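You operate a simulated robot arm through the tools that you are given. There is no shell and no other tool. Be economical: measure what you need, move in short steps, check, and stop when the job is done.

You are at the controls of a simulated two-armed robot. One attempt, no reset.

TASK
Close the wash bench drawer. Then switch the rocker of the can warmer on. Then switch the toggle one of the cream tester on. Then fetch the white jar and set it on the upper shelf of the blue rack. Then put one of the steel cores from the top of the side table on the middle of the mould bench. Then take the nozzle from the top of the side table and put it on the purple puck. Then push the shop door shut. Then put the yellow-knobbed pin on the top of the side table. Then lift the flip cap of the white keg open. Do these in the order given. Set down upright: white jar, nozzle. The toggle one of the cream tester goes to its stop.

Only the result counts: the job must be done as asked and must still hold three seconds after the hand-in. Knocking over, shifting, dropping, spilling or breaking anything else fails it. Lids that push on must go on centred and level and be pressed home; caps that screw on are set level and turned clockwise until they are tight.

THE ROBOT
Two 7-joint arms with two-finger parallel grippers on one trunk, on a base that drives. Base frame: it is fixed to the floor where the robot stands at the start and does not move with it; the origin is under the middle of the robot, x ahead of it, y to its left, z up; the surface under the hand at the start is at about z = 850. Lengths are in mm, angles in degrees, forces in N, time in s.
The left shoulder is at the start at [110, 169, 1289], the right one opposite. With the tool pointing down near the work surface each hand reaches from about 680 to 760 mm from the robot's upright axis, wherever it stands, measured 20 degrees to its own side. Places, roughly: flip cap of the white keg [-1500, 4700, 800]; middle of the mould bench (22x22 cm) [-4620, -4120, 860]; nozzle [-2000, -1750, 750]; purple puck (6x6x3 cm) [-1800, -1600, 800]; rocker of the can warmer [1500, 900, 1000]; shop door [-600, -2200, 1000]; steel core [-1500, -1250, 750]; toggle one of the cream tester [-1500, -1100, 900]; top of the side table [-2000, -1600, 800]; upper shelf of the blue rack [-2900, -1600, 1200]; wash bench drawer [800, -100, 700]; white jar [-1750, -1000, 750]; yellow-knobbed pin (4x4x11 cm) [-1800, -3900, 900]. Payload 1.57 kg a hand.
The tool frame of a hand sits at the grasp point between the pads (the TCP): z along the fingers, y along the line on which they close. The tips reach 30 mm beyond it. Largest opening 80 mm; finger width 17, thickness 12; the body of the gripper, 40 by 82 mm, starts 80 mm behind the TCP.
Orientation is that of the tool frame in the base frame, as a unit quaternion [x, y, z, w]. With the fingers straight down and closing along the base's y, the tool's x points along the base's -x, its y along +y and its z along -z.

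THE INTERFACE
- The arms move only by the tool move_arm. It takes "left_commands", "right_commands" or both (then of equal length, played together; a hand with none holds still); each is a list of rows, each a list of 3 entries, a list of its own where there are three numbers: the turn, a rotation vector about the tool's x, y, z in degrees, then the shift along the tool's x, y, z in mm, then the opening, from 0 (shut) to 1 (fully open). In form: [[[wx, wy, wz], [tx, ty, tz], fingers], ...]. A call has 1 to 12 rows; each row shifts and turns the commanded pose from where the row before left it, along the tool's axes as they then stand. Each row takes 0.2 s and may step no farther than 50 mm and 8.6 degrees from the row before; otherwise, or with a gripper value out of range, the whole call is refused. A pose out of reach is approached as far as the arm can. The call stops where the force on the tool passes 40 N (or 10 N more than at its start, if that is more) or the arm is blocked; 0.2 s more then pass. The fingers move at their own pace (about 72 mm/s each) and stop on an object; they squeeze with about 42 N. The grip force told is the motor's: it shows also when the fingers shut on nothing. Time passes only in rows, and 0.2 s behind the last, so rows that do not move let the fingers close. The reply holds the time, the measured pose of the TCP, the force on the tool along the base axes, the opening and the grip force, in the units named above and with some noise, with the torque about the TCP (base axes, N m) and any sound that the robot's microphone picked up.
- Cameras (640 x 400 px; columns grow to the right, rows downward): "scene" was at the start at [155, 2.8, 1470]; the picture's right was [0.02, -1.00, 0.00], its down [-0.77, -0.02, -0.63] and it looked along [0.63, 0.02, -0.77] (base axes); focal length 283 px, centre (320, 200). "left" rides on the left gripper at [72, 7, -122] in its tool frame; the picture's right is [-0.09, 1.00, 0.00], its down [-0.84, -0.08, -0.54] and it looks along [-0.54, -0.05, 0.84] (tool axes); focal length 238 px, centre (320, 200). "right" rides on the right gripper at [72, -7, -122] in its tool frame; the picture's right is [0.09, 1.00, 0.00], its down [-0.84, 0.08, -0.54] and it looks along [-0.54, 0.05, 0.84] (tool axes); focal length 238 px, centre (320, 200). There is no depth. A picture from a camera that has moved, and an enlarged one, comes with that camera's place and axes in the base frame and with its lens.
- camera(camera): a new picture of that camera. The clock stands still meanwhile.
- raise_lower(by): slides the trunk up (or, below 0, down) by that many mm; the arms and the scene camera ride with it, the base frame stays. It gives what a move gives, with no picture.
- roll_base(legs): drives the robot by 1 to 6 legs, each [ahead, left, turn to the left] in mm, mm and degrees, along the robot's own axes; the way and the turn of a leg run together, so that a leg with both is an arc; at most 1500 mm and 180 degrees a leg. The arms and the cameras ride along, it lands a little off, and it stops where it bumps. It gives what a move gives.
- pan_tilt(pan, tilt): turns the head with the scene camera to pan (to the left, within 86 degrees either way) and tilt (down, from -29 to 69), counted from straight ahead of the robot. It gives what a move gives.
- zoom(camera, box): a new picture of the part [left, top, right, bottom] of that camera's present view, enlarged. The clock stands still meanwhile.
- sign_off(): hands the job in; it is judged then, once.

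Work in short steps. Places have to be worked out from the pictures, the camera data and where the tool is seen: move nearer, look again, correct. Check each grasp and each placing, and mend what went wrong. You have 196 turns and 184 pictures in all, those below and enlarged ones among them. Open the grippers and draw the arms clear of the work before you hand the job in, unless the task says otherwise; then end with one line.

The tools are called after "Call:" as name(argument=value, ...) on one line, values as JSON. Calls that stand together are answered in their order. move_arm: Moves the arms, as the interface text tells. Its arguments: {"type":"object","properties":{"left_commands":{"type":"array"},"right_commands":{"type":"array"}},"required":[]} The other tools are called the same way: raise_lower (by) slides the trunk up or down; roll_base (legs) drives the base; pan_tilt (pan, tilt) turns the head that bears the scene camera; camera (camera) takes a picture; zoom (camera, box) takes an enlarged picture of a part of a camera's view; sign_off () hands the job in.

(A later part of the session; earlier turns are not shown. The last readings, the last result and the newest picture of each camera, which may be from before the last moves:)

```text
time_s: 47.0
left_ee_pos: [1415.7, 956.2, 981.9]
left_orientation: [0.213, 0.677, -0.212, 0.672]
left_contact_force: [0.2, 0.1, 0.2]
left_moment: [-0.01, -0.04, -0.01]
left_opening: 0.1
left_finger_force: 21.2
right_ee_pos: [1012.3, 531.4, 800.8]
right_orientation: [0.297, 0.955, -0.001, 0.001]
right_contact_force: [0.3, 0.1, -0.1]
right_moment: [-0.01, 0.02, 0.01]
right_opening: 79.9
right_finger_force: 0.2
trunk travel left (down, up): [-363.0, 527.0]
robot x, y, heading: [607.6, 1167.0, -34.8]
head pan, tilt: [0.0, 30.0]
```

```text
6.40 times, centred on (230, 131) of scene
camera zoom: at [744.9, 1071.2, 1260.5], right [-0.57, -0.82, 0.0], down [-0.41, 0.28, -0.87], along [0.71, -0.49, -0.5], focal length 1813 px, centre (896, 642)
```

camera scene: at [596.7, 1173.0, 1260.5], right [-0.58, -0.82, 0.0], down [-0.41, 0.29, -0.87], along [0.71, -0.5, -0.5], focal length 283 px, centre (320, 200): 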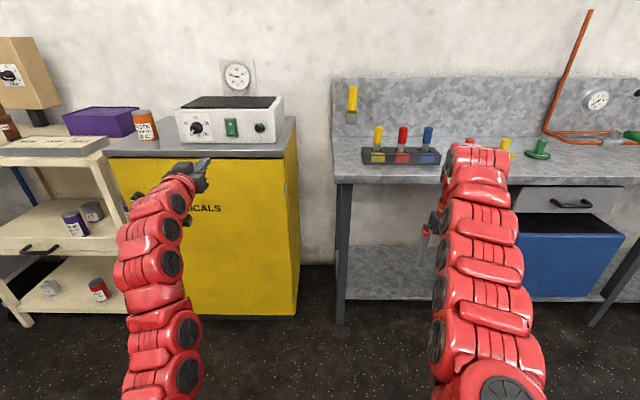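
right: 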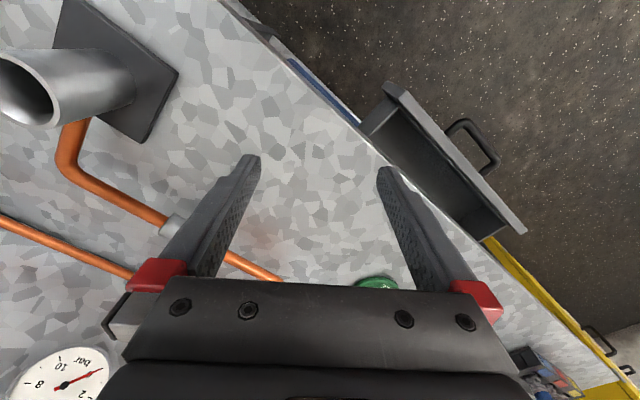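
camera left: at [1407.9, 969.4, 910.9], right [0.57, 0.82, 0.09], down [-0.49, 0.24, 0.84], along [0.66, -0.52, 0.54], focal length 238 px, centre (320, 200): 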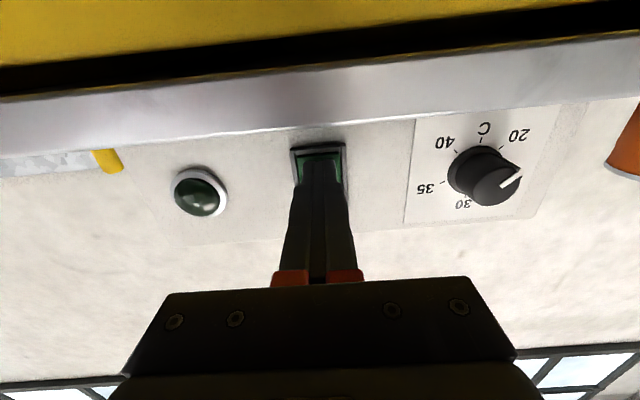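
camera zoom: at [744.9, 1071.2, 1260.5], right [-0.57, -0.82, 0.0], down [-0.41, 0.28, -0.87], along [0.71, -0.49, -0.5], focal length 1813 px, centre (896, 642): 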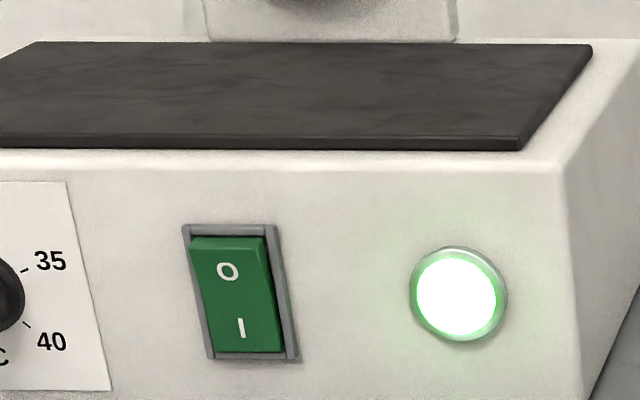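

The lamp is lit, so the can warmer is on. I back away, restore the hand to pointing down, and turn toward the rest of the shop.

Call:
roll_base(legs=[[-450, 0, 0]])

Call:
raise_lower(by=240)

Call:
move_arm(left_commands=[[[0, 7.5, 0], [25, 0, 0], 1], [[0, 7.5, 0], [25, 0, 0], 1], [[0, 7.5, 0], [25, 0, 0], 1], [[0, 7.5, 0], [25, 0, 0], 1], [[0, 7.5, 0], [25, 0, 0], 1], [[0, 7.5, 0], [25, 0, 0], 1], [[0, 7.5, 0], [25, 0, 0], 1], [[0, 7.5, 0], [25, 0, 0], 1], [[0, 7.5, 0], [25, 0, 0], 1], [[0, 7.5, 0], [25, 0, 0], 1], [[0, 7.5, 0], [25, 0, 0], 1], [[0, 7.5, 0], [25, 0, 0], 1]])

Call:
roll_base(legs=[[0, 0, -100]])

Call:
pan_tilt(pan=0, tilt=20)

Call:
camera(camera="scene")

```text
time_s: 49.8
left_ee_pos: [1046.1, 1216.3, 981.1]
left_orientation: [0.211, 0.678, -0.21, 0.673]
left_contact_force: [0.1, -0.5, 0.8]
left_moment: [0.01, 0.02, 0.02]
left_opening: 0.0
left_finger_force: 20.9
right_ee_pos: [643.0, 790.3, 800.2]
right_orientation: [0.295, 0.955, -0.001, 0.002]
right_contact_force: [-1.1, 0.6, -0.5]
right_moment: [-0.01, -0.01, -0.02]
right_opening: 79.9
right_finger_force: 0.1
trunk travel left (down, up): [-363.0, 527.0]
robot x, y, heading: [235.8, 1423.6, -34.2]
head pan, tilt: [0.0, 30.0]
```

```text
time_s: 52.3
left_ee_pos: [1044.9, 1215.9, 1220.4]
left_orientation: [0.211, 0.678, -0.21, 0.672]
left_contact_force: [-0.1, -0.8, 0.0]
left_moment: [-0.01, -0.01, -0.03]
left_opening: 0.2
left_finger_force: 21.4
right_ee_pos: [643.2, 789.7, 1040.5]
right_orientation: [0.296, 0.955, -0.002, 0.001]
right_contact_force: [0.0, -0.5, 0.3]
right_moment: [-0.01, 0.01, 0.04]
right_opening: 79.9
right_finger_force: 0.0
trunk travel left (down, up): [-603.0, 287.0]
robot x, y, heading: [232.9, 1423.6, -34.5]
head pan, tilt: [0.0, 30.0]
```

```text
time_s: 54.9
left_ee_pos: [903.0, 1280.7, 1008.9]
left_orientation: [0.298, 0.954, 0.002, -0.005]
left_contact_force: [0.1, -0.1, 0.7]
left_moment: [0.0, -0.02, -0.01]
left_opening: 79.9
left_finger_force: 0.1
left hand out of reach, approached as far as the arm can: row 8, 9
right_ee_pos: [643.6, 790.1, 1040.0]
right_orientation: [0.295, 0.956, -0.001, 0.001]
right_contact_force: [-0.3, -1.2, 0.5]
right_moment: [-0.04, -0.02, 0.01]
right_opening: 79.8
right_finger_force: 0.1
trunk travel left (down, up): [-603.0, 287.0]
robot x, y, heading: [237.6, 1425.1, -34.6]
head pan, tilt: [0.0, 30.0]
```

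```text
time_s: 59.5
left_ee_pos: [-22.9, 788.9, 1008.3]
left_orientation: [0.923, 0.384, 0.004, -0.002]
left_contact_force: [0.2, 0.2, 0.4]
left_moment: [-0.01, 0.0, 0.04]
left_opening: 80.2
left_finger_force: 0.1
right_ee_pos: [-460.8, 1133.1, 1040.2]
right_orientation: [0.922, 0.386, -0.002, 0.0]
right_contact_force: [-0.3, 0.1, 0.1]
right_moment: [-0.02, -0.02, 0.01]
right_opening: 80.1
right_finger_force: 0.0
trunk travel left (down, up): [-603.0, 287.0]
robot x, y, heading: [235.2, 1422.2, -134.4]
head pan, tilt: [0.0, 30.0]
```

```text
time_s: 60.2
left_ee_pos: [-22.6, 788.9, 1009.3]
left_orientation: [0.923, 0.384, 0.004, -0.002]
left_contact_force: [-0.9, -0.2, 0.4]
left_moment: [0.01, -0.03, -0.01]
left_opening: 80.0
left_finger_force: 0.1
right_ee_pos: [-460.6, 1132.2, 1041.5]
right_orientation: [0.922, 0.386, -0.003, 0.0]
right_contact_force: [0.6, -0.3, 0.1]
right_moment: [0.01, 0.0, -0.02]
right_opening: 79.9
right_finger_force: 0.0
trunk travel left (down, up): [-603.0, 287.0]
robot x, y, heading: [239.6, 1420.1, -134.5]
head pan, tilt: [0.0, 20.0]
```

```text
152 pictures are left
camera scene: at [111.3, 1300.2, 1516.4], right [-0.71, 0.7, 0.0], down [0.24, 0.24, -0.94], along [-0.66, -0.67, -0.34], focal length 283 px, centre (320, 200)
```

scene: 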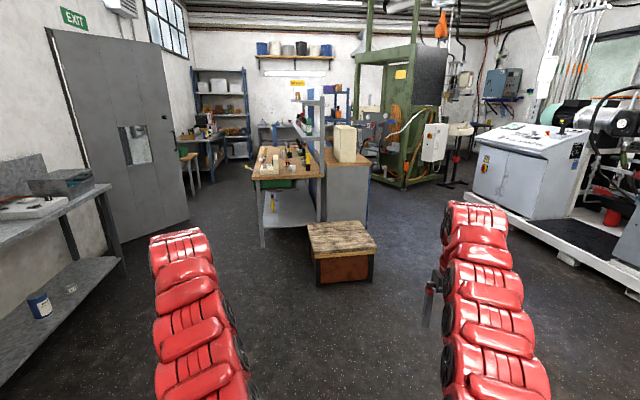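

Call:
zoom(camera="scene", box=[180, 60, 400, 260])

```text
2.00 times, centred on (290, 160) of scene
camera zoom: at [111.3, 1300.2, 1516.4], right [-0.71, 0.7, 0.0], down [0.24, 0.24, -0.94], along [-0.66, -0.67, -0.34], focal length 567 px, centre (380, 280)
```

zoom: 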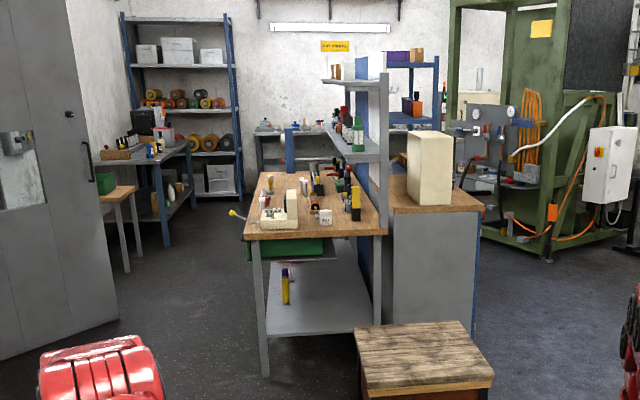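

The cream tester looks to be on the near-left corner of the wood-topped table, with the stool to its right. I drive closer along its axis.

Call:
roll_base(legs=[[0, 0, 7.5], [850, 45, 0], [850, 45, 0]])

Call:
pan_tilt(pan=0, tilt=35)

Call:
camera(camera="scene")

```text
time_s: 69.4
left_ee_pos: [-864.7, -650.8, 1008.0]
left_orientation: [0.892, 0.452, 0.003, -0.002]
left_contact_force: [-0.5, -0.4, -0.6]
left_moment: [-0.02, 0.0, -0.02]
left_opening: 80.0
left_finger_force: 0.1
right_ee_pos: [-1349.1, -376.7, 1039.4]
right_orientation: [0.891, 0.454, -0.001, 0.0]
right_contact_force: [0.5, -0.1, -0.5]
right_moment: [0.01, 0.01, 0.0]
right_opening: 80.1
right_finger_force: 0.0
trunk travel left (down, up): [-603.0, 287.0]
robot x, y, heading: [-704.8, 13.3, -126.1]
head pan, tilt: [0.0, 20.0]
```

```text
time_s: 70.2
left_ee_pos: [-864.9, -650.7, 1008.4]
left_orientation: [0.892, 0.453, 0.004, -0.002]
left_contact_force: [-0.6, -0.6, -0.2]
left_moment: [-0.02, -0.02, -0.03]
left_opening: 79.9
left_finger_force: 0.0
right_ee_pos: [-1349.5, -375.8, 1040.9]
right_orientation: [0.891, 0.454, -0.003, 0.0]
right_contact_force: [-0.5, 0.4, 0.0]
right_moment: [0.0, 0.01, 0.0]
right_opening: 80.0
right_finger_force: 0.2
trunk travel left (down, up): [-603.0, 287.0]
robot x, y, heading: [-702.9, 14.2, -125.7]
head pan, tilt: [0.0, 35.0]
```

```text
150 pictures are left
camera scene: at [-805.3, -121.3, 1492.7], right [-0.81, 0.59, 0.0], down [0.34, 0.46, -0.82], along [-0.48, -0.66, -0.57], focal length 283 px, centre (320, 200)
```

scene: 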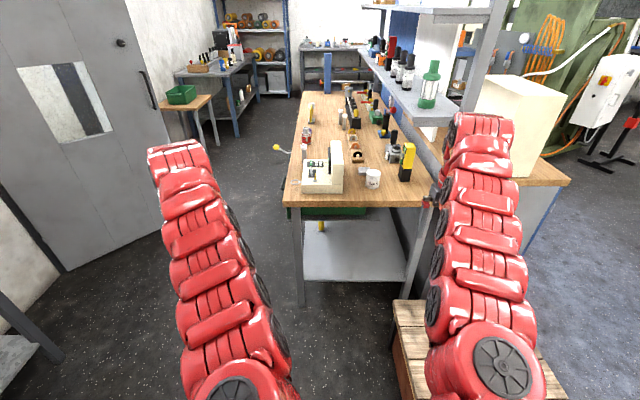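

Call:
zoom(camera="scene", box=[270, 80, 430, 210])

Call:
zoom(camera="scene", box=[290, 135, 390, 205])

```text
3.08 times, centred on (350, 145) of scene
camera zoom: at [-805.3, -121.3, 1492.7], right [-0.81, 0.59, 0.0], down [0.34, 0.46, -0.82], along [-0.48, -0.66, -0.57], focal length 872 px, centre (228, 369)
```

zoom: 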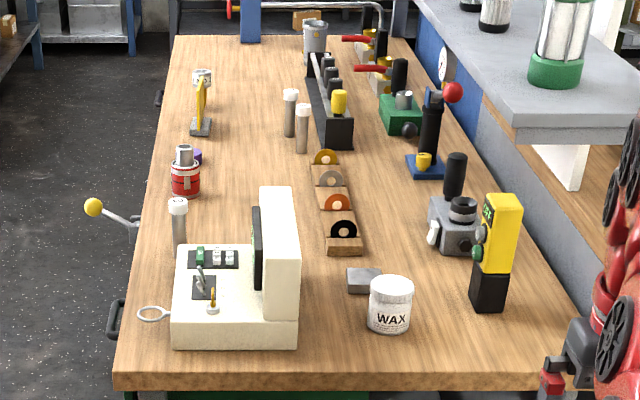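

```text
5.71 times, centred on (340, 170) of scene
camera zoom: at [-805.3, -121.3, 1492.7], right [-0.81, 0.59, 0.0], down [0.34, 0.46, -0.82], along [-0.48, -0.66, -0.57], focal length 1619 px, centre (206, 371)
```

zoom: 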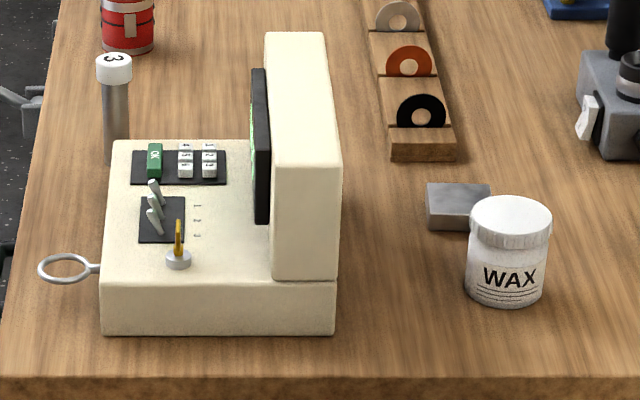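

The tester faces the door side, with toggles numbered 1 to 3 on its deck; the WAX jar and capped steel cores are on the same table. I drive around to the table's left long side and face it.

Call:
roll_base(legs=[[443, 778, 0], [784, 109, 0], [0, 0, -90]])

Call:
camera(camera="scene")

```text
time_s: 82.5
left_ee_pos: [-1423.4, -1268.6, 1009.4]
left_orientation: [0.937, -0.349, 0.004, 0.001]
left_contact_force: [0.5, 0.7, -0.2]
left_moment: [-0.01, -0.03, -0.04]
left_opening: 79.8
left_finger_force: 0.0
right_ee_pos: [-1111.2, -809.1, 1040.9]
right_orientation: [0.938, -0.347, -0.001, -0.001]
right_contact_force: [0.5, -0.9, 0.2]
right_moment: [-0.01, 0.01, -0.01]
right_opening: 80.0
right_finger_force: 0.0
trunk travel left (down, up): [-603.0, 287.0]
robot x, y, heading: [-776.0, -1484.2, 139.6]
head pan, tilt: [0.0, 35.0]
```

```text
147 pictures are left
camera scene: at [-903.7, -1371.9, 1492.6], right [0.65, 0.76, 0.0], down [0.44, -0.37, -0.82], along [-0.62, 0.53, -0.57], focal length 283 px, centre (320, 200)
```

scene: 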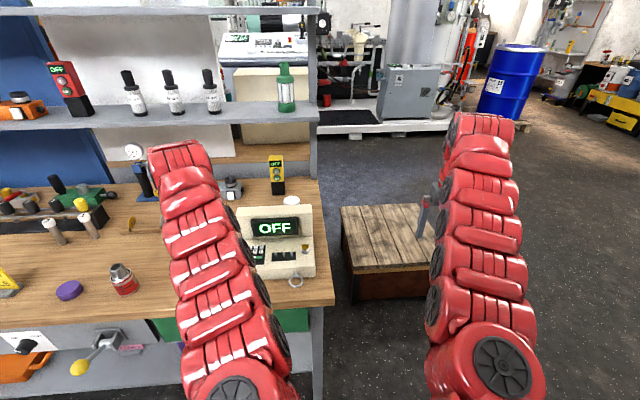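

Call:
zoom(camera="scene", box=[230, 195, 326, 295])

Call:
zoom(camera="scene", box=[0, 150, 200, 310])

```text
4.00 times, centred on (278, 245) of scene
camera zoom: at [-903.7, -1371.9, 1492.6], right [0.65, 0.76, 0.0], down [0.44, -0.37, -0.82], along [-0.62, 0.53, -0.57], focal length 1133 px, centre (488, 20)
```

zoom: 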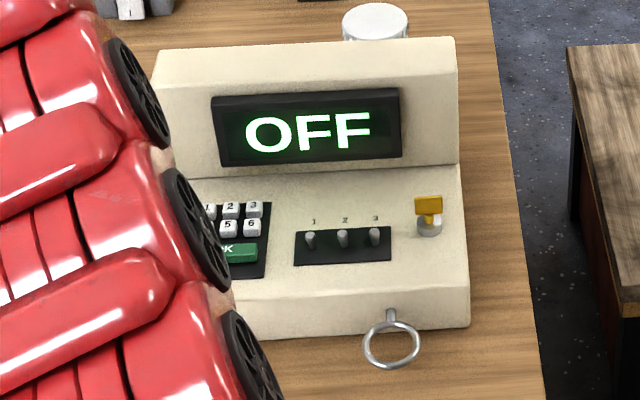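

```text
2.50 times, centred on (100, 230) of scene
camera zoom: at [-903.7, -1371.9, 1492.6], right [0.65, 0.76, 0.0], down [0.44, -0.37, -0.82], along [-0.62, 0.53, -0.57], focal length 708 px, centre (870, 125)
```

zoom: 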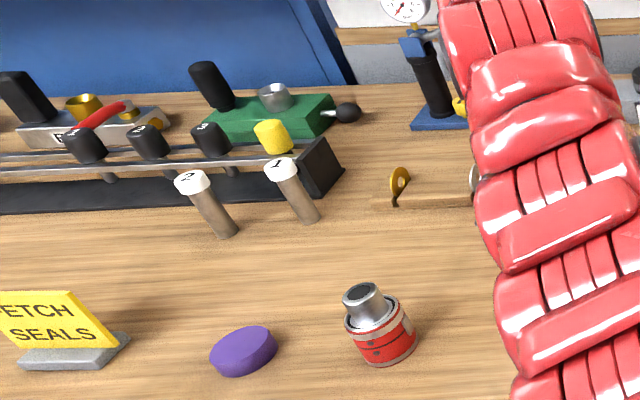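

The tester displays OFF; the levers 1, 2, 3 are about 24 mm apart, with lever 1 at about (-1451, -1080, 869), leaning to the operator. I square up, back off, and tilt the left hand 45° with shut fingers.

Call:
roll_base(legs=[[0, 0, 4.7], [-100, -124, 0]])

Call:
move_arm(left_commands=[[[0, -7.5, 0], [-25, 0, 0], 0], [[0, -7.5, 0], [-25, 0, 0], 0], [[0, -7.5, 0], [-25, 0, 0], 0], [[0, -7.5, 0], [-25, 0, 0], 0], [[0, -7.5, 0], [-25, 0, 0], 0], [[0, -7.5, 0], [-25, 0, 0], 0]])

Call:
raise_lower(by=-130)

Call:
camera(camera="left")

Call:
camera(camera="scene")

```text
time_s: 84.4
left_ee_pos: [-1286.5, -1275.0, 1008.9]
left_orientation: [0.95, -0.311, 0.004, 0.001]
left_contact_force: [0.5, -0.4, 0.2]
left_moment: [0.03, -0.04, 0.0]
left_opening: 79.9
left_finger_force: 0.1
right_ee_pos: [-1012.5, -792.0, 1039.8]
right_orientation: [0.951, -0.31, -0.002, -0.002]
right_contact_force: [-0.4, 0.9, -0.4]
right_moment: [0.0, -0.01, -0.02]
right_opening: 79.9
right_finger_force: 0.0
trunk travel left (down, up): [-603.0, 287.0]
robot x, y, heading: [-621.6, -1434.7, 144.1]
head pan, tilt: [0.0, 35.0]
```

```text
time_s: 85.8
left_ee_pos: [-1396.8, -1192.4, 1054.5]
left_orientation: [0.88, -0.288, -0.36, -0.119]
left_contact_force: [-0.3, -0.3, 0.5]
left_moment: [0.01, 0.01, 0.01]
left_opening: 0.0
left_finger_force: 21.4
right_ee_pos: [-1012.3, -791.3, 1040.2]
right_orientation: [0.951, -0.309, -0.001, -0.001]
right_contact_force: [-0.8, 0.2, 0.2]
right_moment: [-0.02, 0.04, 0.0]
right_opening: 80.0
right_finger_force: 0.2
trunk travel left (down, up): [-603.0, 287.0]
robot x, y, heading: [-623.8, -1435.6, 143.8]
head pan, tilt: [0.0, 35.0]
```

```text
time_s: 87.4
left_ee_pos: [-1395.1, -1193.0, 924.2]
left_orientation: [0.88, -0.288, -0.36, -0.118]
left_contact_force: [0.0, 0.8, -0.6]
left_moment: [0.01, 0.0, 0.03]
left_opening: 0.1
left_finger_force: 20.7
right_ee_pos: [-1013.1, -790.6, 909.9]
right_orientation: [0.951, -0.31, -0.002, -0.001]
right_contact_force: [-0.6, -0.4, -0.3]
right_moment: [0.02, 0.0, -0.01]
right_opening: 79.9
right_finger_force: 0.0
trunk travel left (down, up): [-473.0, 417.0]
robot x, y, heading: [-625.6, -1435.2, 144.0]
head pan, tilt: [0.0, 35.0]
```

```text
144 pictures are left
camera left: at [-1289.3, -1279.6, 962.0], right [-0.64, -0.76, 0.06], down [-0.13, 0.19, 0.97], along [-0.76, 0.62, -0.22], focal length 238 px, centre (320, 200)
```

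left: 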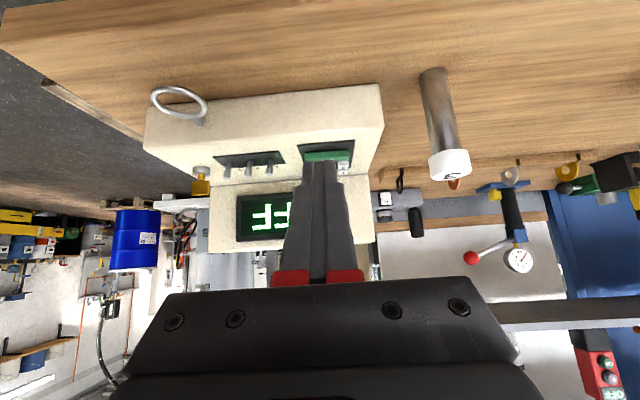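

```text
143 pictures are left
camera scene: at [-760.2, -1336.1, 1362.7], right [0.59, 0.81, 0.0], down [0.46, -0.34, -0.82], along [-0.66, 0.48, -0.57], focal length 283 px, centre (320, 200)
```

scene: 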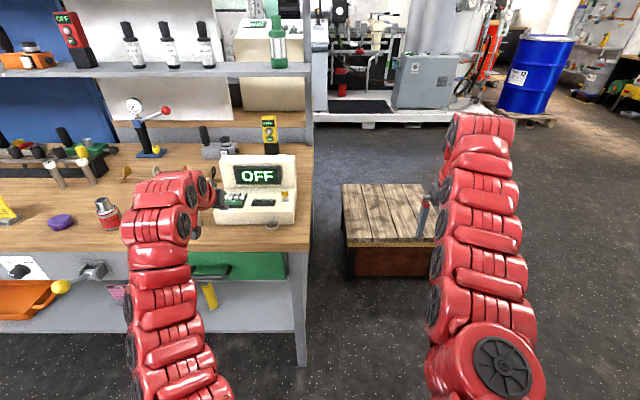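

Call:
zoom(camera="left", box=[190, 120, 350, 220])

Call:
zoom(camera="scene", box=[190, 140, 310, 240])

```text
4.00 times, centred on (270, 170) of left
camera zoom: at [-1289.3, -1279.6, 962.0], right [-0.64, -0.76, 0.06], down [-0.13, 0.19, 0.97], along [-0.76, 0.62, -0.22], focal length 953 px, centre (520, 320)
```

zoom: 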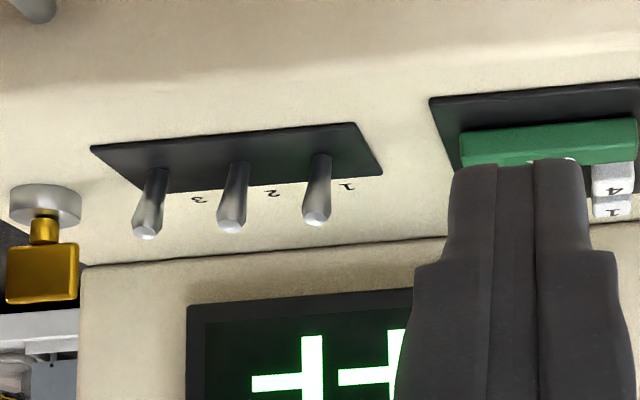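

```text
4.00 times, centred on (250, 190) of scene
camera zoom: at [-760.2, -1336.1, 1362.7], right [0.59, 0.81, 0.0], down [0.46, -0.34, -0.82], along [-0.66, 0.48, -0.57], focal length 1133 px, centre (600, 240)
```

zoom: 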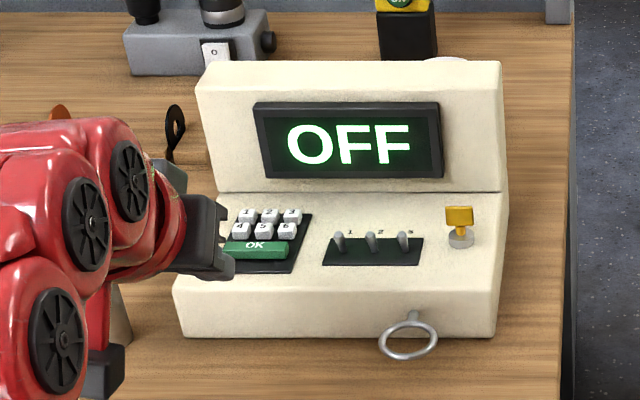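

Lever 1's tip is at about (-1447, -1082, 875). A steeper tool suits it better, so I raise the trunk, bring the tilt back to about 20°, and shift right 56 mm.

Call:
raise_lower(by=60)

Call:
move_arm(left_commands=[[[0, 8, 0], [26, 0, 0], 0], [[0, 8, 0], [26, 0, 0], 0], [[0, 8, 0], [26, 0, 0], 0]])

Call:
roll_base(legs=[[90, -56, 0]])

Call:
zoom(camera="left", box=[190, 80, 450, 243])

Call:
zoom(camera="scene", box=[190, 140, 310, 240])

```text
time_s: 88.4
left_ee_pos: [-1395.5, -1193.3, 984.7]
left_orientation: [0.88, -0.288, -0.36, -0.118]
left_contact_force: [1.0, 0.1, 0.6]
left_moment: [0.01, 0.01, -0.01]
left_opening: 0.1
left_finger_force: 21.1
right_ee_pos: [-1012.0, -791.4, 969.8]
right_orientation: [0.951, -0.309, -0.001, -0.001]
right_contact_force: [-1.4, -0.6, -0.4]
right_moment: [-0.04, -0.01, -0.01]
right_opening: 80.1
right_finger_force: 0.0
trunk travel left (down, up): [-533.0, 357.0]
robot x, y, heading: [-625.8, -1435.8, 144.1]
head pan, tilt: [0.0, 35.0]
```

```text
time_s: 89.2
left_ee_pos: [-1343.5, -1230.0, 939.3]
left_orientation: [0.935, -0.306, -0.168, -0.056]
left_contact_force: [0.7, 0.3, 0.1]
left_moment: [-0.02, 0.05, 0.0]
left_opening: 0.0
left_finger_force: 21.3
right_ee_pos: [-1012.0, -790.7, 970.6]
right_orientation: [0.951, -0.309, -0.002, -0.001]
right_contact_force: [-0.1, 0.4, 0.6]
right_moment: [0.0, 0.02, -0.01]
right_opening: 79.8
right_finger_force: 0.1
trunk travel left (down, up): [-533.0, 357.0]
robot x, y, heading: [-626.3, -1435.2, 143.8]
head pan, tilt: [0.0, 35.0]
```

```text
time_s: 90.4
left_ee_pos: [-1384.7, -1135.9, 938.6]
left_orientation: [0.936, -0.305, -0.169, -0.055]
left_contact_force: [0.4, -0.1, -0.8]
left_moment: [0.02, -0.01, 0.02]
left_opening: 0.2
left_finger_force: 21.5
right_ee_pos: [-1054.3, -696.8, 970.5]
right_orientation: [0.952, -0.307, -0.001, -0.002]
right_contact_force: [-0.5, 0.1, -0.2]
right_moment: [-0.01, 0.02, 0.01]
right_opening: 80.0
right_finger_force: 0.0
trunk travel left (down, up): [-533.0, 357.0]
robot x, y, heading: [-665.1, -1337.0, 144.0]
head pan, tilt: [0.0, 35.0]
```

```text
2.45 times, centred on (320, 162) of left
camera zoom: at [-1298.6, -1207.5, 1027.9], right [-0.66, -0.75, 0.03], down [-0.44, 0.41, 0.8], along [-0.62, 0.51, -0.6], focal length 585 px, centre (320, 294)
```

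zoom: 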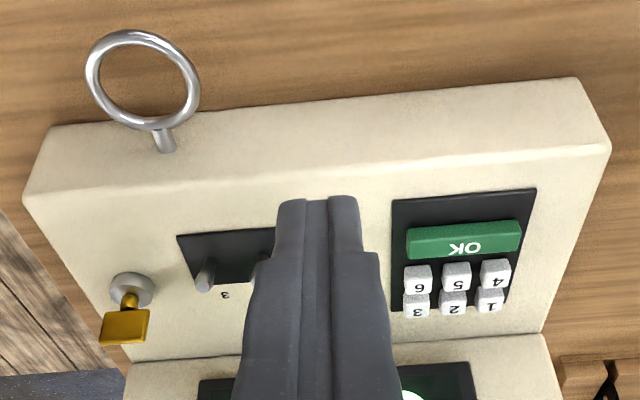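

```text
4.00 times, centred on (250, 190) of scene
camera zoom: at [-800.0, -1240.2, 1422.5], right [0.59, 0.81, 0.0], down [0.46, -0.34, -0.82], along [-0.66, 0.48, -0.57], focal length 1133 px, centre (600, 240)
```

zoom: 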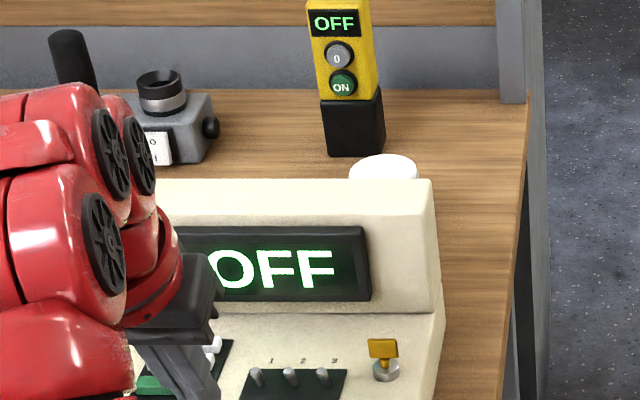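

The tip is about 72 mm short of lever 1 and 45 mm above. I bring it down just in front of the lever and check.

Call:
move_arm(left_commands=[[[0, 0, 0], [-13, -2, 28], 0], [[0, 0, 0], [-13, -2, 28], 0], [[0, 0, 0], [0, 0, 0], 0]])

Call:
camera(camera="left")

Call:
zoom(camera="scene", box=[190, 160, 290, 240])

```text
time_s: 91.2
left_ee_pos: [-1415.8, -1107.6, 894.8]
left_orientation: [0.936, -0.305, -0.169, -0.056]
left_contact_force: [0.9, 0.4, 0.5]
left_moment: [0.01, -0.04, 0.0]
left_opening: 0.2
left_finger_force: 21.5
right_ee_pos: [-1052.8, -697.5, 970.6]
right_orientation: [0.952, -0.307, -0.002, -0.003]
right_contact_force: [0.3, 0.0, 0.6]
right_moment: [-0.01, -0.02, -0.01]
right_opening: 79.7
right_finger_force: 0.1
trunk travel left (down, up): [-533.0, 357.0]
robot x, y, heading: [-660.6, -1339.3, 144.0]
head pan, tilt: [0.0, 35.0]
```

```text
138 pictures are left
camera left: at [-1330.3, -1179.2, 985.2], right [-0.66, -0.75, 0.03], down [-0.44, 0.41, 0.8], along [-0.62, 0.51, -0.6], focal length 238 px, centre (320, 200)
```

left: 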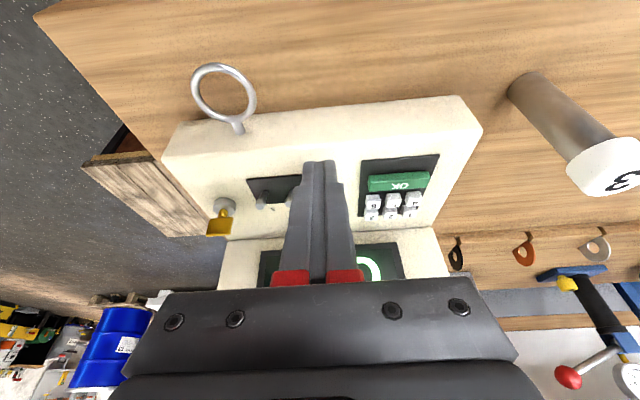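

```text
5.00 times, centred on (240, 200) of scene
camera zoom: at [-799.3, -1241.3, 1422.7], right [0.59, 0.81, 0.0], down [0.46, -0.34, -0.82], along [-0.66, 0.48, -0.57], focal length 1417 px, centre (720, 200)
```

zoom: 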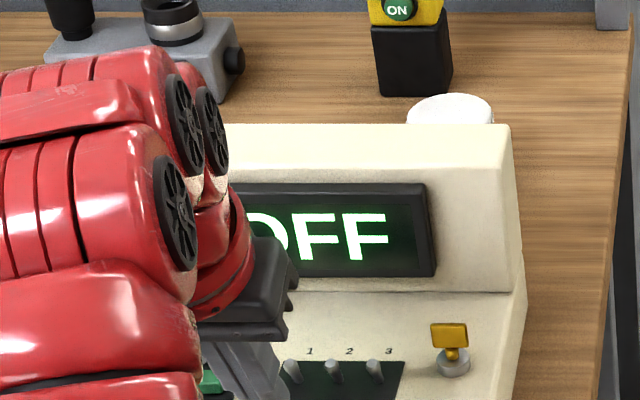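

The fingertip is in front of lever 1. I push it away horizontally in small rows.

Call:
move_arm(left_commands=[[[0, 0, 0], [-9.4, 0, 3.5], 0], [[0, 0, 0], [-9.4, 0, 3.5], 0], [[0, 0, 0], [-4.7, 0, 1.7], 0], [[0, 0, 0], [-4.7, 0, 1.7], 0], [[0, 0, 0], [-4.7, 0, 1.7], 0], [[0, 0, 0], [-4.7, 0, 1.7], 0]])

Call:
zoom(camera="scene", box=[190, 160, 290, 240])

```text
time_s: 92.6
left_ee_pos: [-1446.7, -1089.1, 894.8]
left_orientation: [0.936, -0.304, -0.168, -0.054]
left_contact_force: [22.5, -17.2, -1.3]
left_moment: [-0.41, -0.66, -0.09]
left_opening: 0.0
left_finger_force: 21.1
right_ee_pos: [-1050.4, -699.9, 973.8]
right_orientation: [0.951, -0.308, -0.003, -0.002]
right_contact_force: [-0.1, -0.6, -0.1]
right_moment: [0.0, 0.02, -0.04]
right_opening: 80.0
right_finger_force: 0.1
trunk travel left (down, up): [-533.0, 357.0]
robot x, y, heading: [-663.0, -1341.3, 144.1]
head pan, tilt: [0.0, 35.0]
```

```text
5.00 times, centred on (240, 200) of scene
camera zoom: at [-796.4, -1243.7, 1423.1], right [0.59, 0.81, 0.0], down [0.46, -0.33, -0.82], along [-0.66, 0.48, -0.57], focal length 1417 px, centre (720, 200)
```

zoom: 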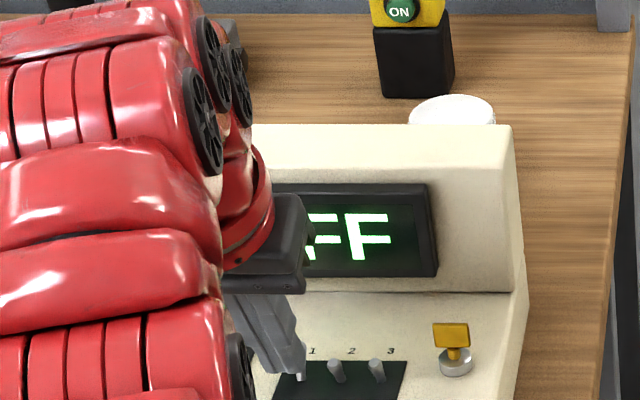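

Force has built up to 28 N, so I back off and look at the lever's position.

Call:
move_arm(left_commands=[[[0, 0, 0], [9.4, 0, -3.5], 0], [[0, 0, 0], [18, 0, -7], 0], [[0, 0, 0], [18, 0, -37], 0], [[0, 0, 0], [18, 0, -37], 0], [[0, 0, 0], [40, 0, -17], 0]])

Call:
camera(camera="left")

Call:
zoom(camera="scene", box=[190, 160, 290, 240])

```text
time_s: 93.8
left_ee_pos: [-1381.2, -1135.2, 953.8]
left_orientation: [0.936, -0.306, -0.168, -0.056]
left_contact_force: [-0.4, 0.2, 0.5]
left_moment: [0.02, 0.01, -0.02]
left_opening: 0.2
left_finger_force: 21.5
left hand out of reach, approached as far as the arm can: row 4, 5
right_ee_pos: [-1055.1, -698.0, 969.3]
right_orientation: [0.952, -0.308, -0.001, -0.002]
right_contact_force: [0.5, -0.2, -0.3]
right_moment: [-0.02, 0.0, -0.05]
right_opening: 80.1
right_finger_force: 0.1
trunk travel left (down, up): [-533.0, 357.0]
robot x, y, heading: [-662.8, -1344.5, 144.2]
head pan, tilt: [0.0, 35.0]
```

```text
135 pictures are left
camera left: at [-1295.7, -1205.6, 1043.1], right [-0.66, -0.75, 0.03], down [-0.44, 0.41, 0.8], along [-0.62, 0.51, -0.6], focal length 238 px, centre (320, 200)
```

left: 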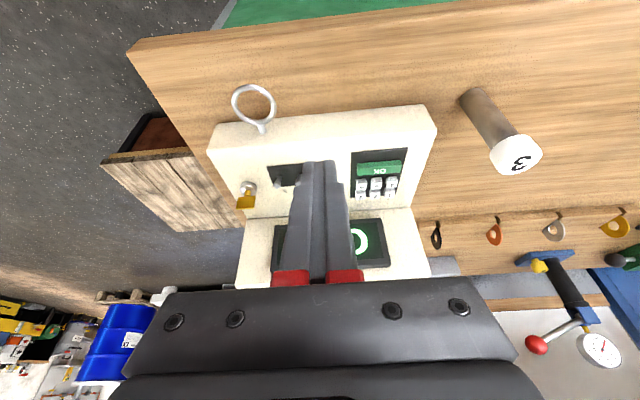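

```text
5.00 times, centred on (240, 200) of scene
camera zoom: at [-801.1, -1240.8, 1422.4], right [0.59, 0.81, 0.0], down [0.47, -0.34, -0.82], along [-0.66, 0.48, -0.57], focal length 1417 px, centre (720, 200)
```

zoom: 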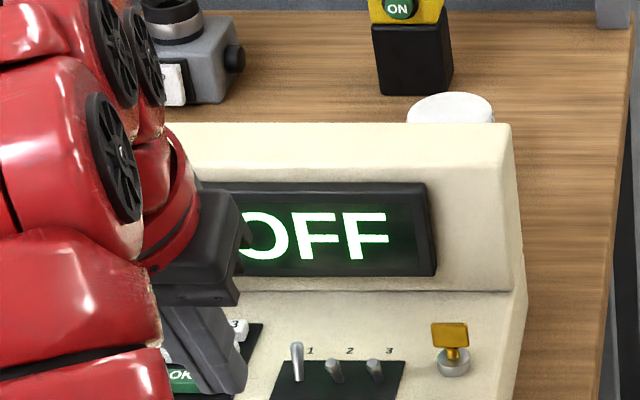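

Lever 1 now leans away, clearly different from 2 and 3, so toggle one is on. Next is the WAX jar, lid at about (-1649, -874, 873). I back out and go round to the table's near end.

Call:
roll_base(legs=[[-200, 0, 0], [150, -640, 0], [0, 0, 90]])

Call:
raise_lower(by=70)

Call:
move_arm(left_commands=[[[0, 6.7, 0], [23, 0, 0], 1], [[0, 6.7, 0], [23, 0, 0], 1], [[0, 6.7, 0], [23, 0, 0], 1]])

Call:
camera(camera="scene")

```text
time_s: 102.3
left_ee_pos: [-482.6, -1582.6, 954.4]
left_orientation: [0.884, 0.432, -0.16, 0.078]
left_contact_force: [-0.5, -0.6, -0.2]
left_moment: [-0.01, 0.0, 0.0]
left_opening: 0.1
left_finger_force: 21.0
right_ee_pos: [-909.7, -1241.9, 970.7]
right_orientation: [0.897, 0.441, -0.002, 0.0]
right_contact_force: [-0.4, 0.1, 0.2]
right_moment: [-0.01, -0.03, 0.01]
right_opening: 79.8
right_finger_force: 0.1
trunk travel left (down, up): [-533.0, 357.0]
robot x, y, heading: [-255.7, -871.2, -127.7]
head pan, tilt: [0.0, 35.0]
```

```text
time_s: 103.4
left_ee_pos: [-484.0, -1583.4, 1023.4]
left_orientation: [0.884, 0.432, -0.16, 0.077]
left_contact_force: [0.4, 0.7, -0.7]
left_moment: [0.03, 0.0, 0.0]
left_opening: 0.1
left_finger_force: 21.2
right_ee_pos: [-910.6, -1242.6, 1040.6]
right_orientation: [0.897, 0.441, -0.002, 0.0]
right_contact_force: [-0.2, -1.2, -0.7]
right_moment: [-0.01, -0.02, -0.03]
right_opening: 80.0
right_finger_force: 0.0
trunk travel left (down, up): [-603.0, 287.0]
robot x, y, heading: [-251.7, -871.3, -127.7]
head pan, tilt: [0.0, 35.0]
```

```text
time_s: 104.2
left_ee_pos: [-441.5, -1528.9, 1008.0]
left_orientation: [0.899, 0.438, -0.002, 0.002]
left_contact_force: [0.2, 0.2, -0.4]
left_moment: [0.02, 0.01, 0.02]
left_opening: 80.0
left_finger_force: 0.0
right_ee_pos: [-909.7, -1241.2, 1039.4]
right_orientation: [0.897, 0.442, -0.002, 0.0]
right_contact_force: [-0.3, 0.2, 0.2]
right_moment: [0.0, 0.02, 0.04]
right_opening: 80.0
right_finger_force: 0.0
trunk travel left (down, up): [-603.0, 287.0]
robot x, y, heading: [-253.7, -869.5, -127.6]
head pan, tilt: [0.0, 35.0]
```

```text
133 pictures are left
camera scene: at [-359.3, -1002.9, 1492.6], right [-0.79, 0.61, 0.0], down [0.35, 0.45, -0.82], along [-0.5, -0.65, -0.57], focal length 283 px, centre (320, 200)
```

scene: 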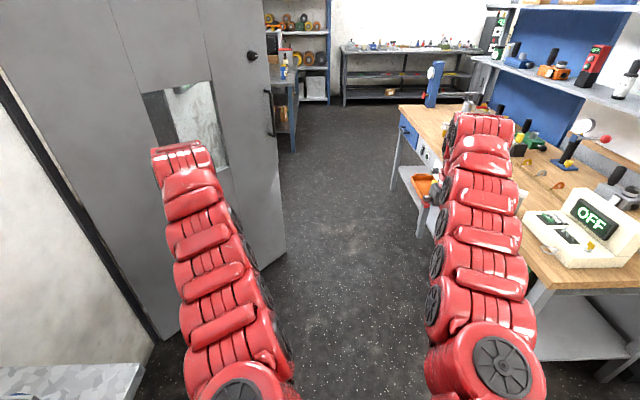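

Call:
zoom(camera="scene", box=[520, 180, 640, 270])

Call:
roll_base(legs=[[-30, -793, 1.9], [0, 0, 0]])

Call:
camera(camera="scene")

```text
4.44 times, centred on (580, 225) of scene
camera zoom: at [-359.3, -1002.9, 1492.6], right [-0.79, 0.61, 0.0], down [0.35, 0.45, -0.82], along [-0.5, -0.65, -0.57], focal length 1259 px, centre (-836, 89)
```

zoom: 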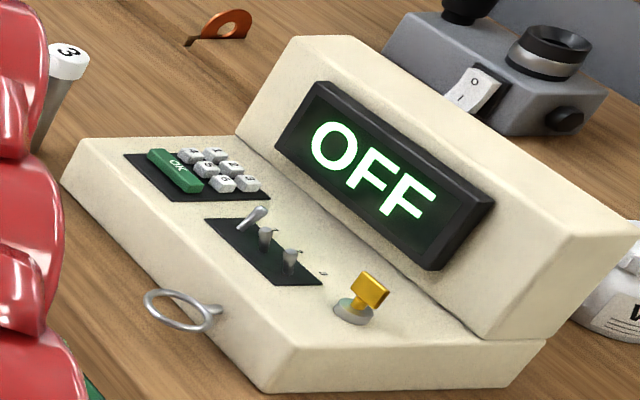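

```text
time_s: 108.7
left_ee_pos: [-1029.2, -1041.2, 1007.0]
left_orientation: [0.89, 0.456, -0.003, 0.0]
left_contact_force: [-0.7, -0.1, 0.9]
left_moment: [-0.01, 0.02, 0.03]
left_opening: 80.1
left_finger_force: 0.1
right_ee_pos: [-1509.6, -771.8, 1040.2]
right_orientation: [0.889, 0.458, -0.002, 0.0]
right_contact_force: [-0.1, 0.0, -0.4]
right_moment: [0.0, 0.0, 0.01]
right_opening: 80.0
right_finger_force: 0.1
trunk travel left (down, up): [-603.0, 287.0]
robot x, y, heading: [-869.2, -376.2, -125.7]
head pan, tilt: [0.0, 35.0]
```

```text
131 pictures are left
camera scene: at [-967.9, -512.9, 1492.6], right [-0.81, 0.58, 0.0], down [0.33, 0.47, -0.82], along [-0.48, -0.67, -0.57], focal length 283 px, centre (320, 200)
```

scene: 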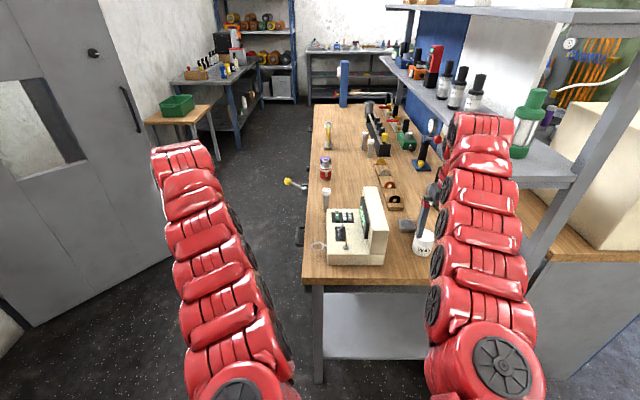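

Toggle 1 leans toward the screen, so it is done. Now I drive ahead so the right hand is over the jar.

Call:
roll_base(legs=[[150, 0, 0]])

Call:
move_arm(right_commands=[[[0, 0, 0], [0, -26, 0], 1], [[0, 0, 0], [0, -26, 0], 1]])

Call:
camera(camera="right")

Call:
camera(camera="scene")

```text
time_s: 110.1
left_ee_pos: [-1116.4, -1161.1, 1007.6]
left_orientation: [0.89, 0.456, -0.003, 0.002]
left_contact_force: [0.5, -1.1, -0.6]
left_moment: [0.01, 0.02, 0.03]
left_opening: 80.0
left_finger_force: 0.1
right_ee_pos: [-1595.3, -891.8, 1041.0]
right_orientation: [0.889, 0.458, -0.003, 0.0]
right_contact_force: [-0.1, -0.3, 0.0]
right_moment: [0.03, 0.04, 0.0]
right_opening: 80.0
right_finger_force: 0.2
trunk travel left (down, up): [-603.0, 287.0]
robot x, y, heading: [-954.9, -494.1, -125.9]
head pan, tilt: [0.0, 35.0]
```

```text
time_s: 110.7
left_ee_pos: [-1115.7, -1163.0, 1006.5]
left_orientation: [0.89, 0.456, -0.003, 0.0]
left_contact_force: [0.2, 0.1, -0.3]
left_moment: [0.0, 0.01, 0.04]
left_opening: 80.2
left_finger_force: 0.2
right_ee_pos: [-1627.6, -867.9, 1040.9]
right_orientation: [0.889, 0.459, -0.001, 0.0]
right_contact_force: [0.3, 0.3, -0.3]
right_moment: [0.04, 0.0, 0.03]
right_opening: 80.0
right_finger_force: 0.1
right hand out of reach, approached as far as the arm can: row 2
trunk travel left (down, up): [-603.0, 287.0]
robot x, y, heading: [-955.0, -495.7, -125.4]
head pan, tilt: [0.0, 35.0]
```

```text
130 pictures are left
camera right: at [-1590.2, -803.7, 1162.9], right [0.86, -0.5, 0.0], down [-0.42, -0.73, 0.54], along [-0.28, -0.47, -0.84], focal length 238 px, centre (320, 200)
```

right: 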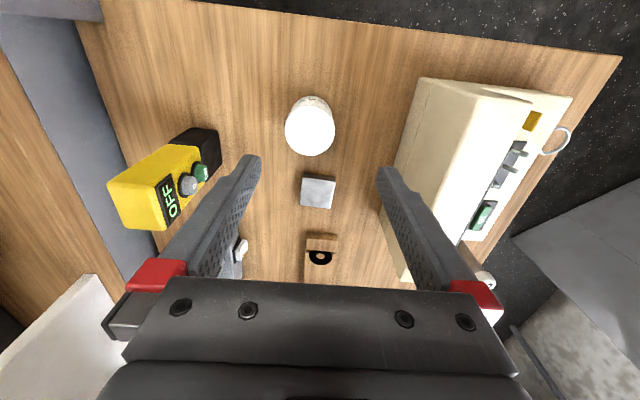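

```text
129 pictures are left
camera scene: at [-1053.7, -634.1, 1492.4], right [-0.81, 0.58, 0.0], down [0.33, 0.47, -0.82], along [-0.48, -0.67, -0.57], focal length 283 px, centre (320, 200)
```

scene: 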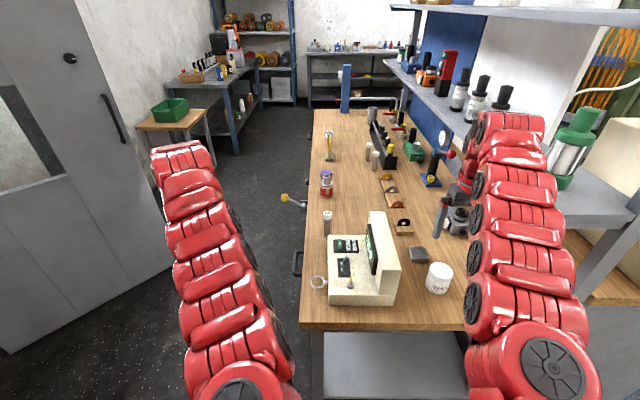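

The jar lid sits at about (-1645, -873), within about 20 mm of under the hand, but the arm is near its limit. I bring the base 50 mm closer and the hand back to suit.

Call:
roll_base(legs=[[55, -12, 0]])

Call:
move_arm(right_commands=[[[0, 0, 0], [40, 0, 20], 1], [[0, 0, 0], [0, 0, 40], 1]])

Call:
camera(camera="right")

```text
time_s: 111.6
left_ee_pos: [-1155.7, -1198.6, 1008.0]
left_orientation: [0.89, 0.456, -0.002, 0.0]
left_contact_force: [0.8, 0.2, 0.9]
left_moment: [0.02, -0.01, 0.03]
left_opening: 79.9
left_finger_force: 0.1
right_ee_pos: [-1668.9, -903.6, 1041.3]
right_orientation: [0.889, 0.458, -0.002, 0.0]
right_contact_force: [0.3, 0.0, -1.1]
right_moment: [0.02, 0.01, 0.01]
right_opening: 79.9
right_finger_force: 0.1
trunk travel left (down, up): [-603.0, 287.0]
robot x, y, heading: [-994.8, -531.9, -125.5]
head pan, tilt: [0.0, 35.0]
```

```text
time_s: 112.2
left_ee_pos: [-1160.0, -1198.1, 1008.7]
left_orientation: [0.891, 0.455, -0.002, 0.002]
left_contact_force: [-0.9, 0.2, -0.1]
left_moment: [0.0, -0.06, -0.01]
left_opening: 80.0
left_finger_force: 0.0
right_ee_pos: [-1648.5, -865.0, 979.0]
right_orientation: [0.889, 0.457, 0.0, 0.0]
right_contact_force: [-0.4, 0.2, 0.1]
right_moment: [0.0, 0.0, -0.03]
right_opening: 80.1
right_finger_force: 0.1
trunk travel left (down, up): [-603.0, 287.0]
robot x, y, heading: [-997.0, -533.3, -125.5]
head pan, tilt: [0.0, 35.0]
```

```text
128 pictures are left
camera right: at [-1611.0, -801.1, 1101.3], right [0.86, -0.5, 0.0], down [-0.42, -0.72, 0.54], along [-0.27, -0.47, -0.84], focal length 238 px, centre (320, 200)
```

right: 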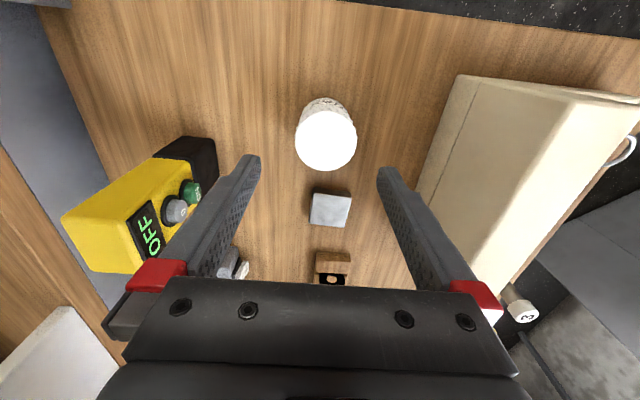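

The tester housing is within about 60 mm of the jar on one side. I turn the hand 90° so the fingers close along the table's length, where there is more room.

Call:
move_arm(right_commands=[[[0, 0, 8.2], [0, 0, 0], 1], [[0, 0, 8.2], [0, 0, 0], 1], [[0, 0, 8.2], [0, 0, 0], 1], [[0, 0, 8.2], [0, 0, 0], 1], [[0, 0, 8.2], [0, 0, 0], 1], [[0, 0, 8.2], [0, 0, 0], 1], [[0, 0, 8.2], [0, 0, 0], 1], [[0, 0, 8.2], [0, 0, 0], 1], [[0, 0, 8.2], [0, 0, 0], 1], [[0, 0, 8.2], [0, 0, 0], 1], [[0, 0, 8.0], [0, 0, 0], 1]])

Call:
camera(camera="right")

```text
time_s: 114.6
left_ee_pos: [-1156.0, -1198.4, 1008.0]
left_orientation: [0.89, 0.456, -0.002, 0.001]
left_contact_force: [-0.4, 0.4, 0.4]
left_moment: [0.02, -0.03, 0.01]
left_opening: 80.2
left_finger_force: 0.1
right_ee_pos: [-1644.9, -870.7, 981.8]
right_orientation: [0.952, -0.306, -0.001, 0.002]
right_contact_force: [0.3, -0.2, -0.6]
right_moment: [-0.02, 0.02, 0.02]
right_opening: 79.8
right_finger_force: 0.0
trunk travel left (down, up): [-603.0, 287.0]
robot x, y, heading: [-996.2, -531.7, -125.4]
head pan, tilt: [0.0, 35.0]
```

```text
127 pictures are left
camera right: at [-1582.3, -905.6, 1103.4], right [-0.51, -0.86, 0.0], down [-0.72, 0.43, 0.54], along [-0.47, 0.27, -0.84], focal length 238 px, centre (320, 200)
```

right: 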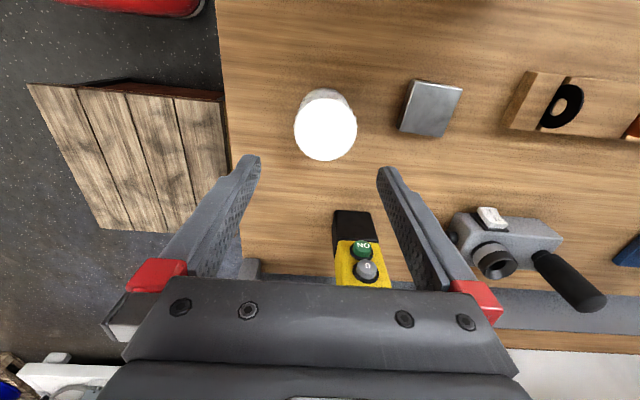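

Two views give the lid centre at (-1646, -877, 860), and the housing is in fact about 147 mm away. I correct by a few mm and descend to grip the jar body.

Call:
move_arm(right_commands=[[[0, 0, 0], [2.7, 5.5, 30], 1], [[0, 0, 0], [0, 0, 40], 1], [[0, 0, 0], [0, 0, 35], 1], [[0, 0, 0], [0, 0, 0], 1]])

Call:
camera(camera="right")

```text
time_s: 115.6
left_ee_pos: [-1155.2, -1198.2, 1008.3]
left_orientation: [0.89, 0.456, -0.004, 0.001]
left_contact_force: [0.9, 0.7, -0.4]
left_moment: [0.02, 0.01, 0.01]
left_opening: 80.1
left_finger_force: 0.0
right_ee_pos: [-1648.2, -875.1, 878.7]
right_orientation: [0.952, -0.305, -0.002, 0.001]
right_contact_force: [0.3, 0.2, 0.2]
right_moment: [-0.01, 0.01, -0.01]
right_opening: 80.1
right_finger_force: 0.1
trunk travel left (down, up): [-603.0, 287.0]
robot x, y, heading: [-992.8, -531.9, -125.4]
head pan, tilt: [0.0, 35.0]
```

```text
126 pictures are left
camera right: at [-1583.8, -910.2, 1000.0], right [-0.5, -0.86, 0.0], down [-0.72, 0.42, 0.54], along [-0.47, 0.27, -0.84], focal length 238 px, centre (320, 200)
```

right: 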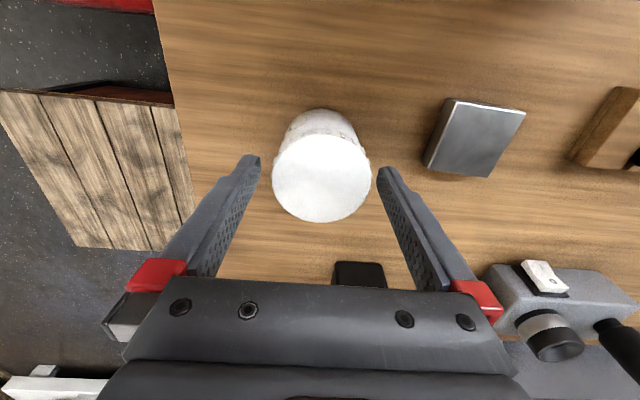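

Centred. I go down 38 mm and close.

Call:
move_arm(right_commands=[[[0, 0, 0], [0, 0, 20], 1], [[0, 0, 0], [0, 0, 18], 1], [[0, 0, 0], [0, 0, 0], 0], [[0, 0, 0], [0, 0, 0], 0], [[0, 0, 0], [0, 0, 0], 0]])

```text
time_s: 116.8
left_ee_pos: [-1156.5, -1198.5, 1008.1]
left_orientation: [0.89, 0.456, -0.002, 0.002]
left_contact_force: [-0.7, -0.5, -0.2]
left_moment: [-0.01, -0.02, -0.02]
left_opening: 80.1
left_finger_force: 0.1
right_ee_pos: [-1646.6, -877.0, 837.7]
right_orientation: [0.953, -0.304, -0.001, 0.002]
right_contact_force: [-0.6, -0.2, -0.3]
right_moment: [-0.01, -0.03, 0.01]
right_opening: 61.7
right_finger_force: 41.6
trunk travel left (down, up): [-603.0, 287.0]
robot x, y, heading: [-995.4, -528.6, -125.5]
head pan, tilt: [0.0, 35.0]
```

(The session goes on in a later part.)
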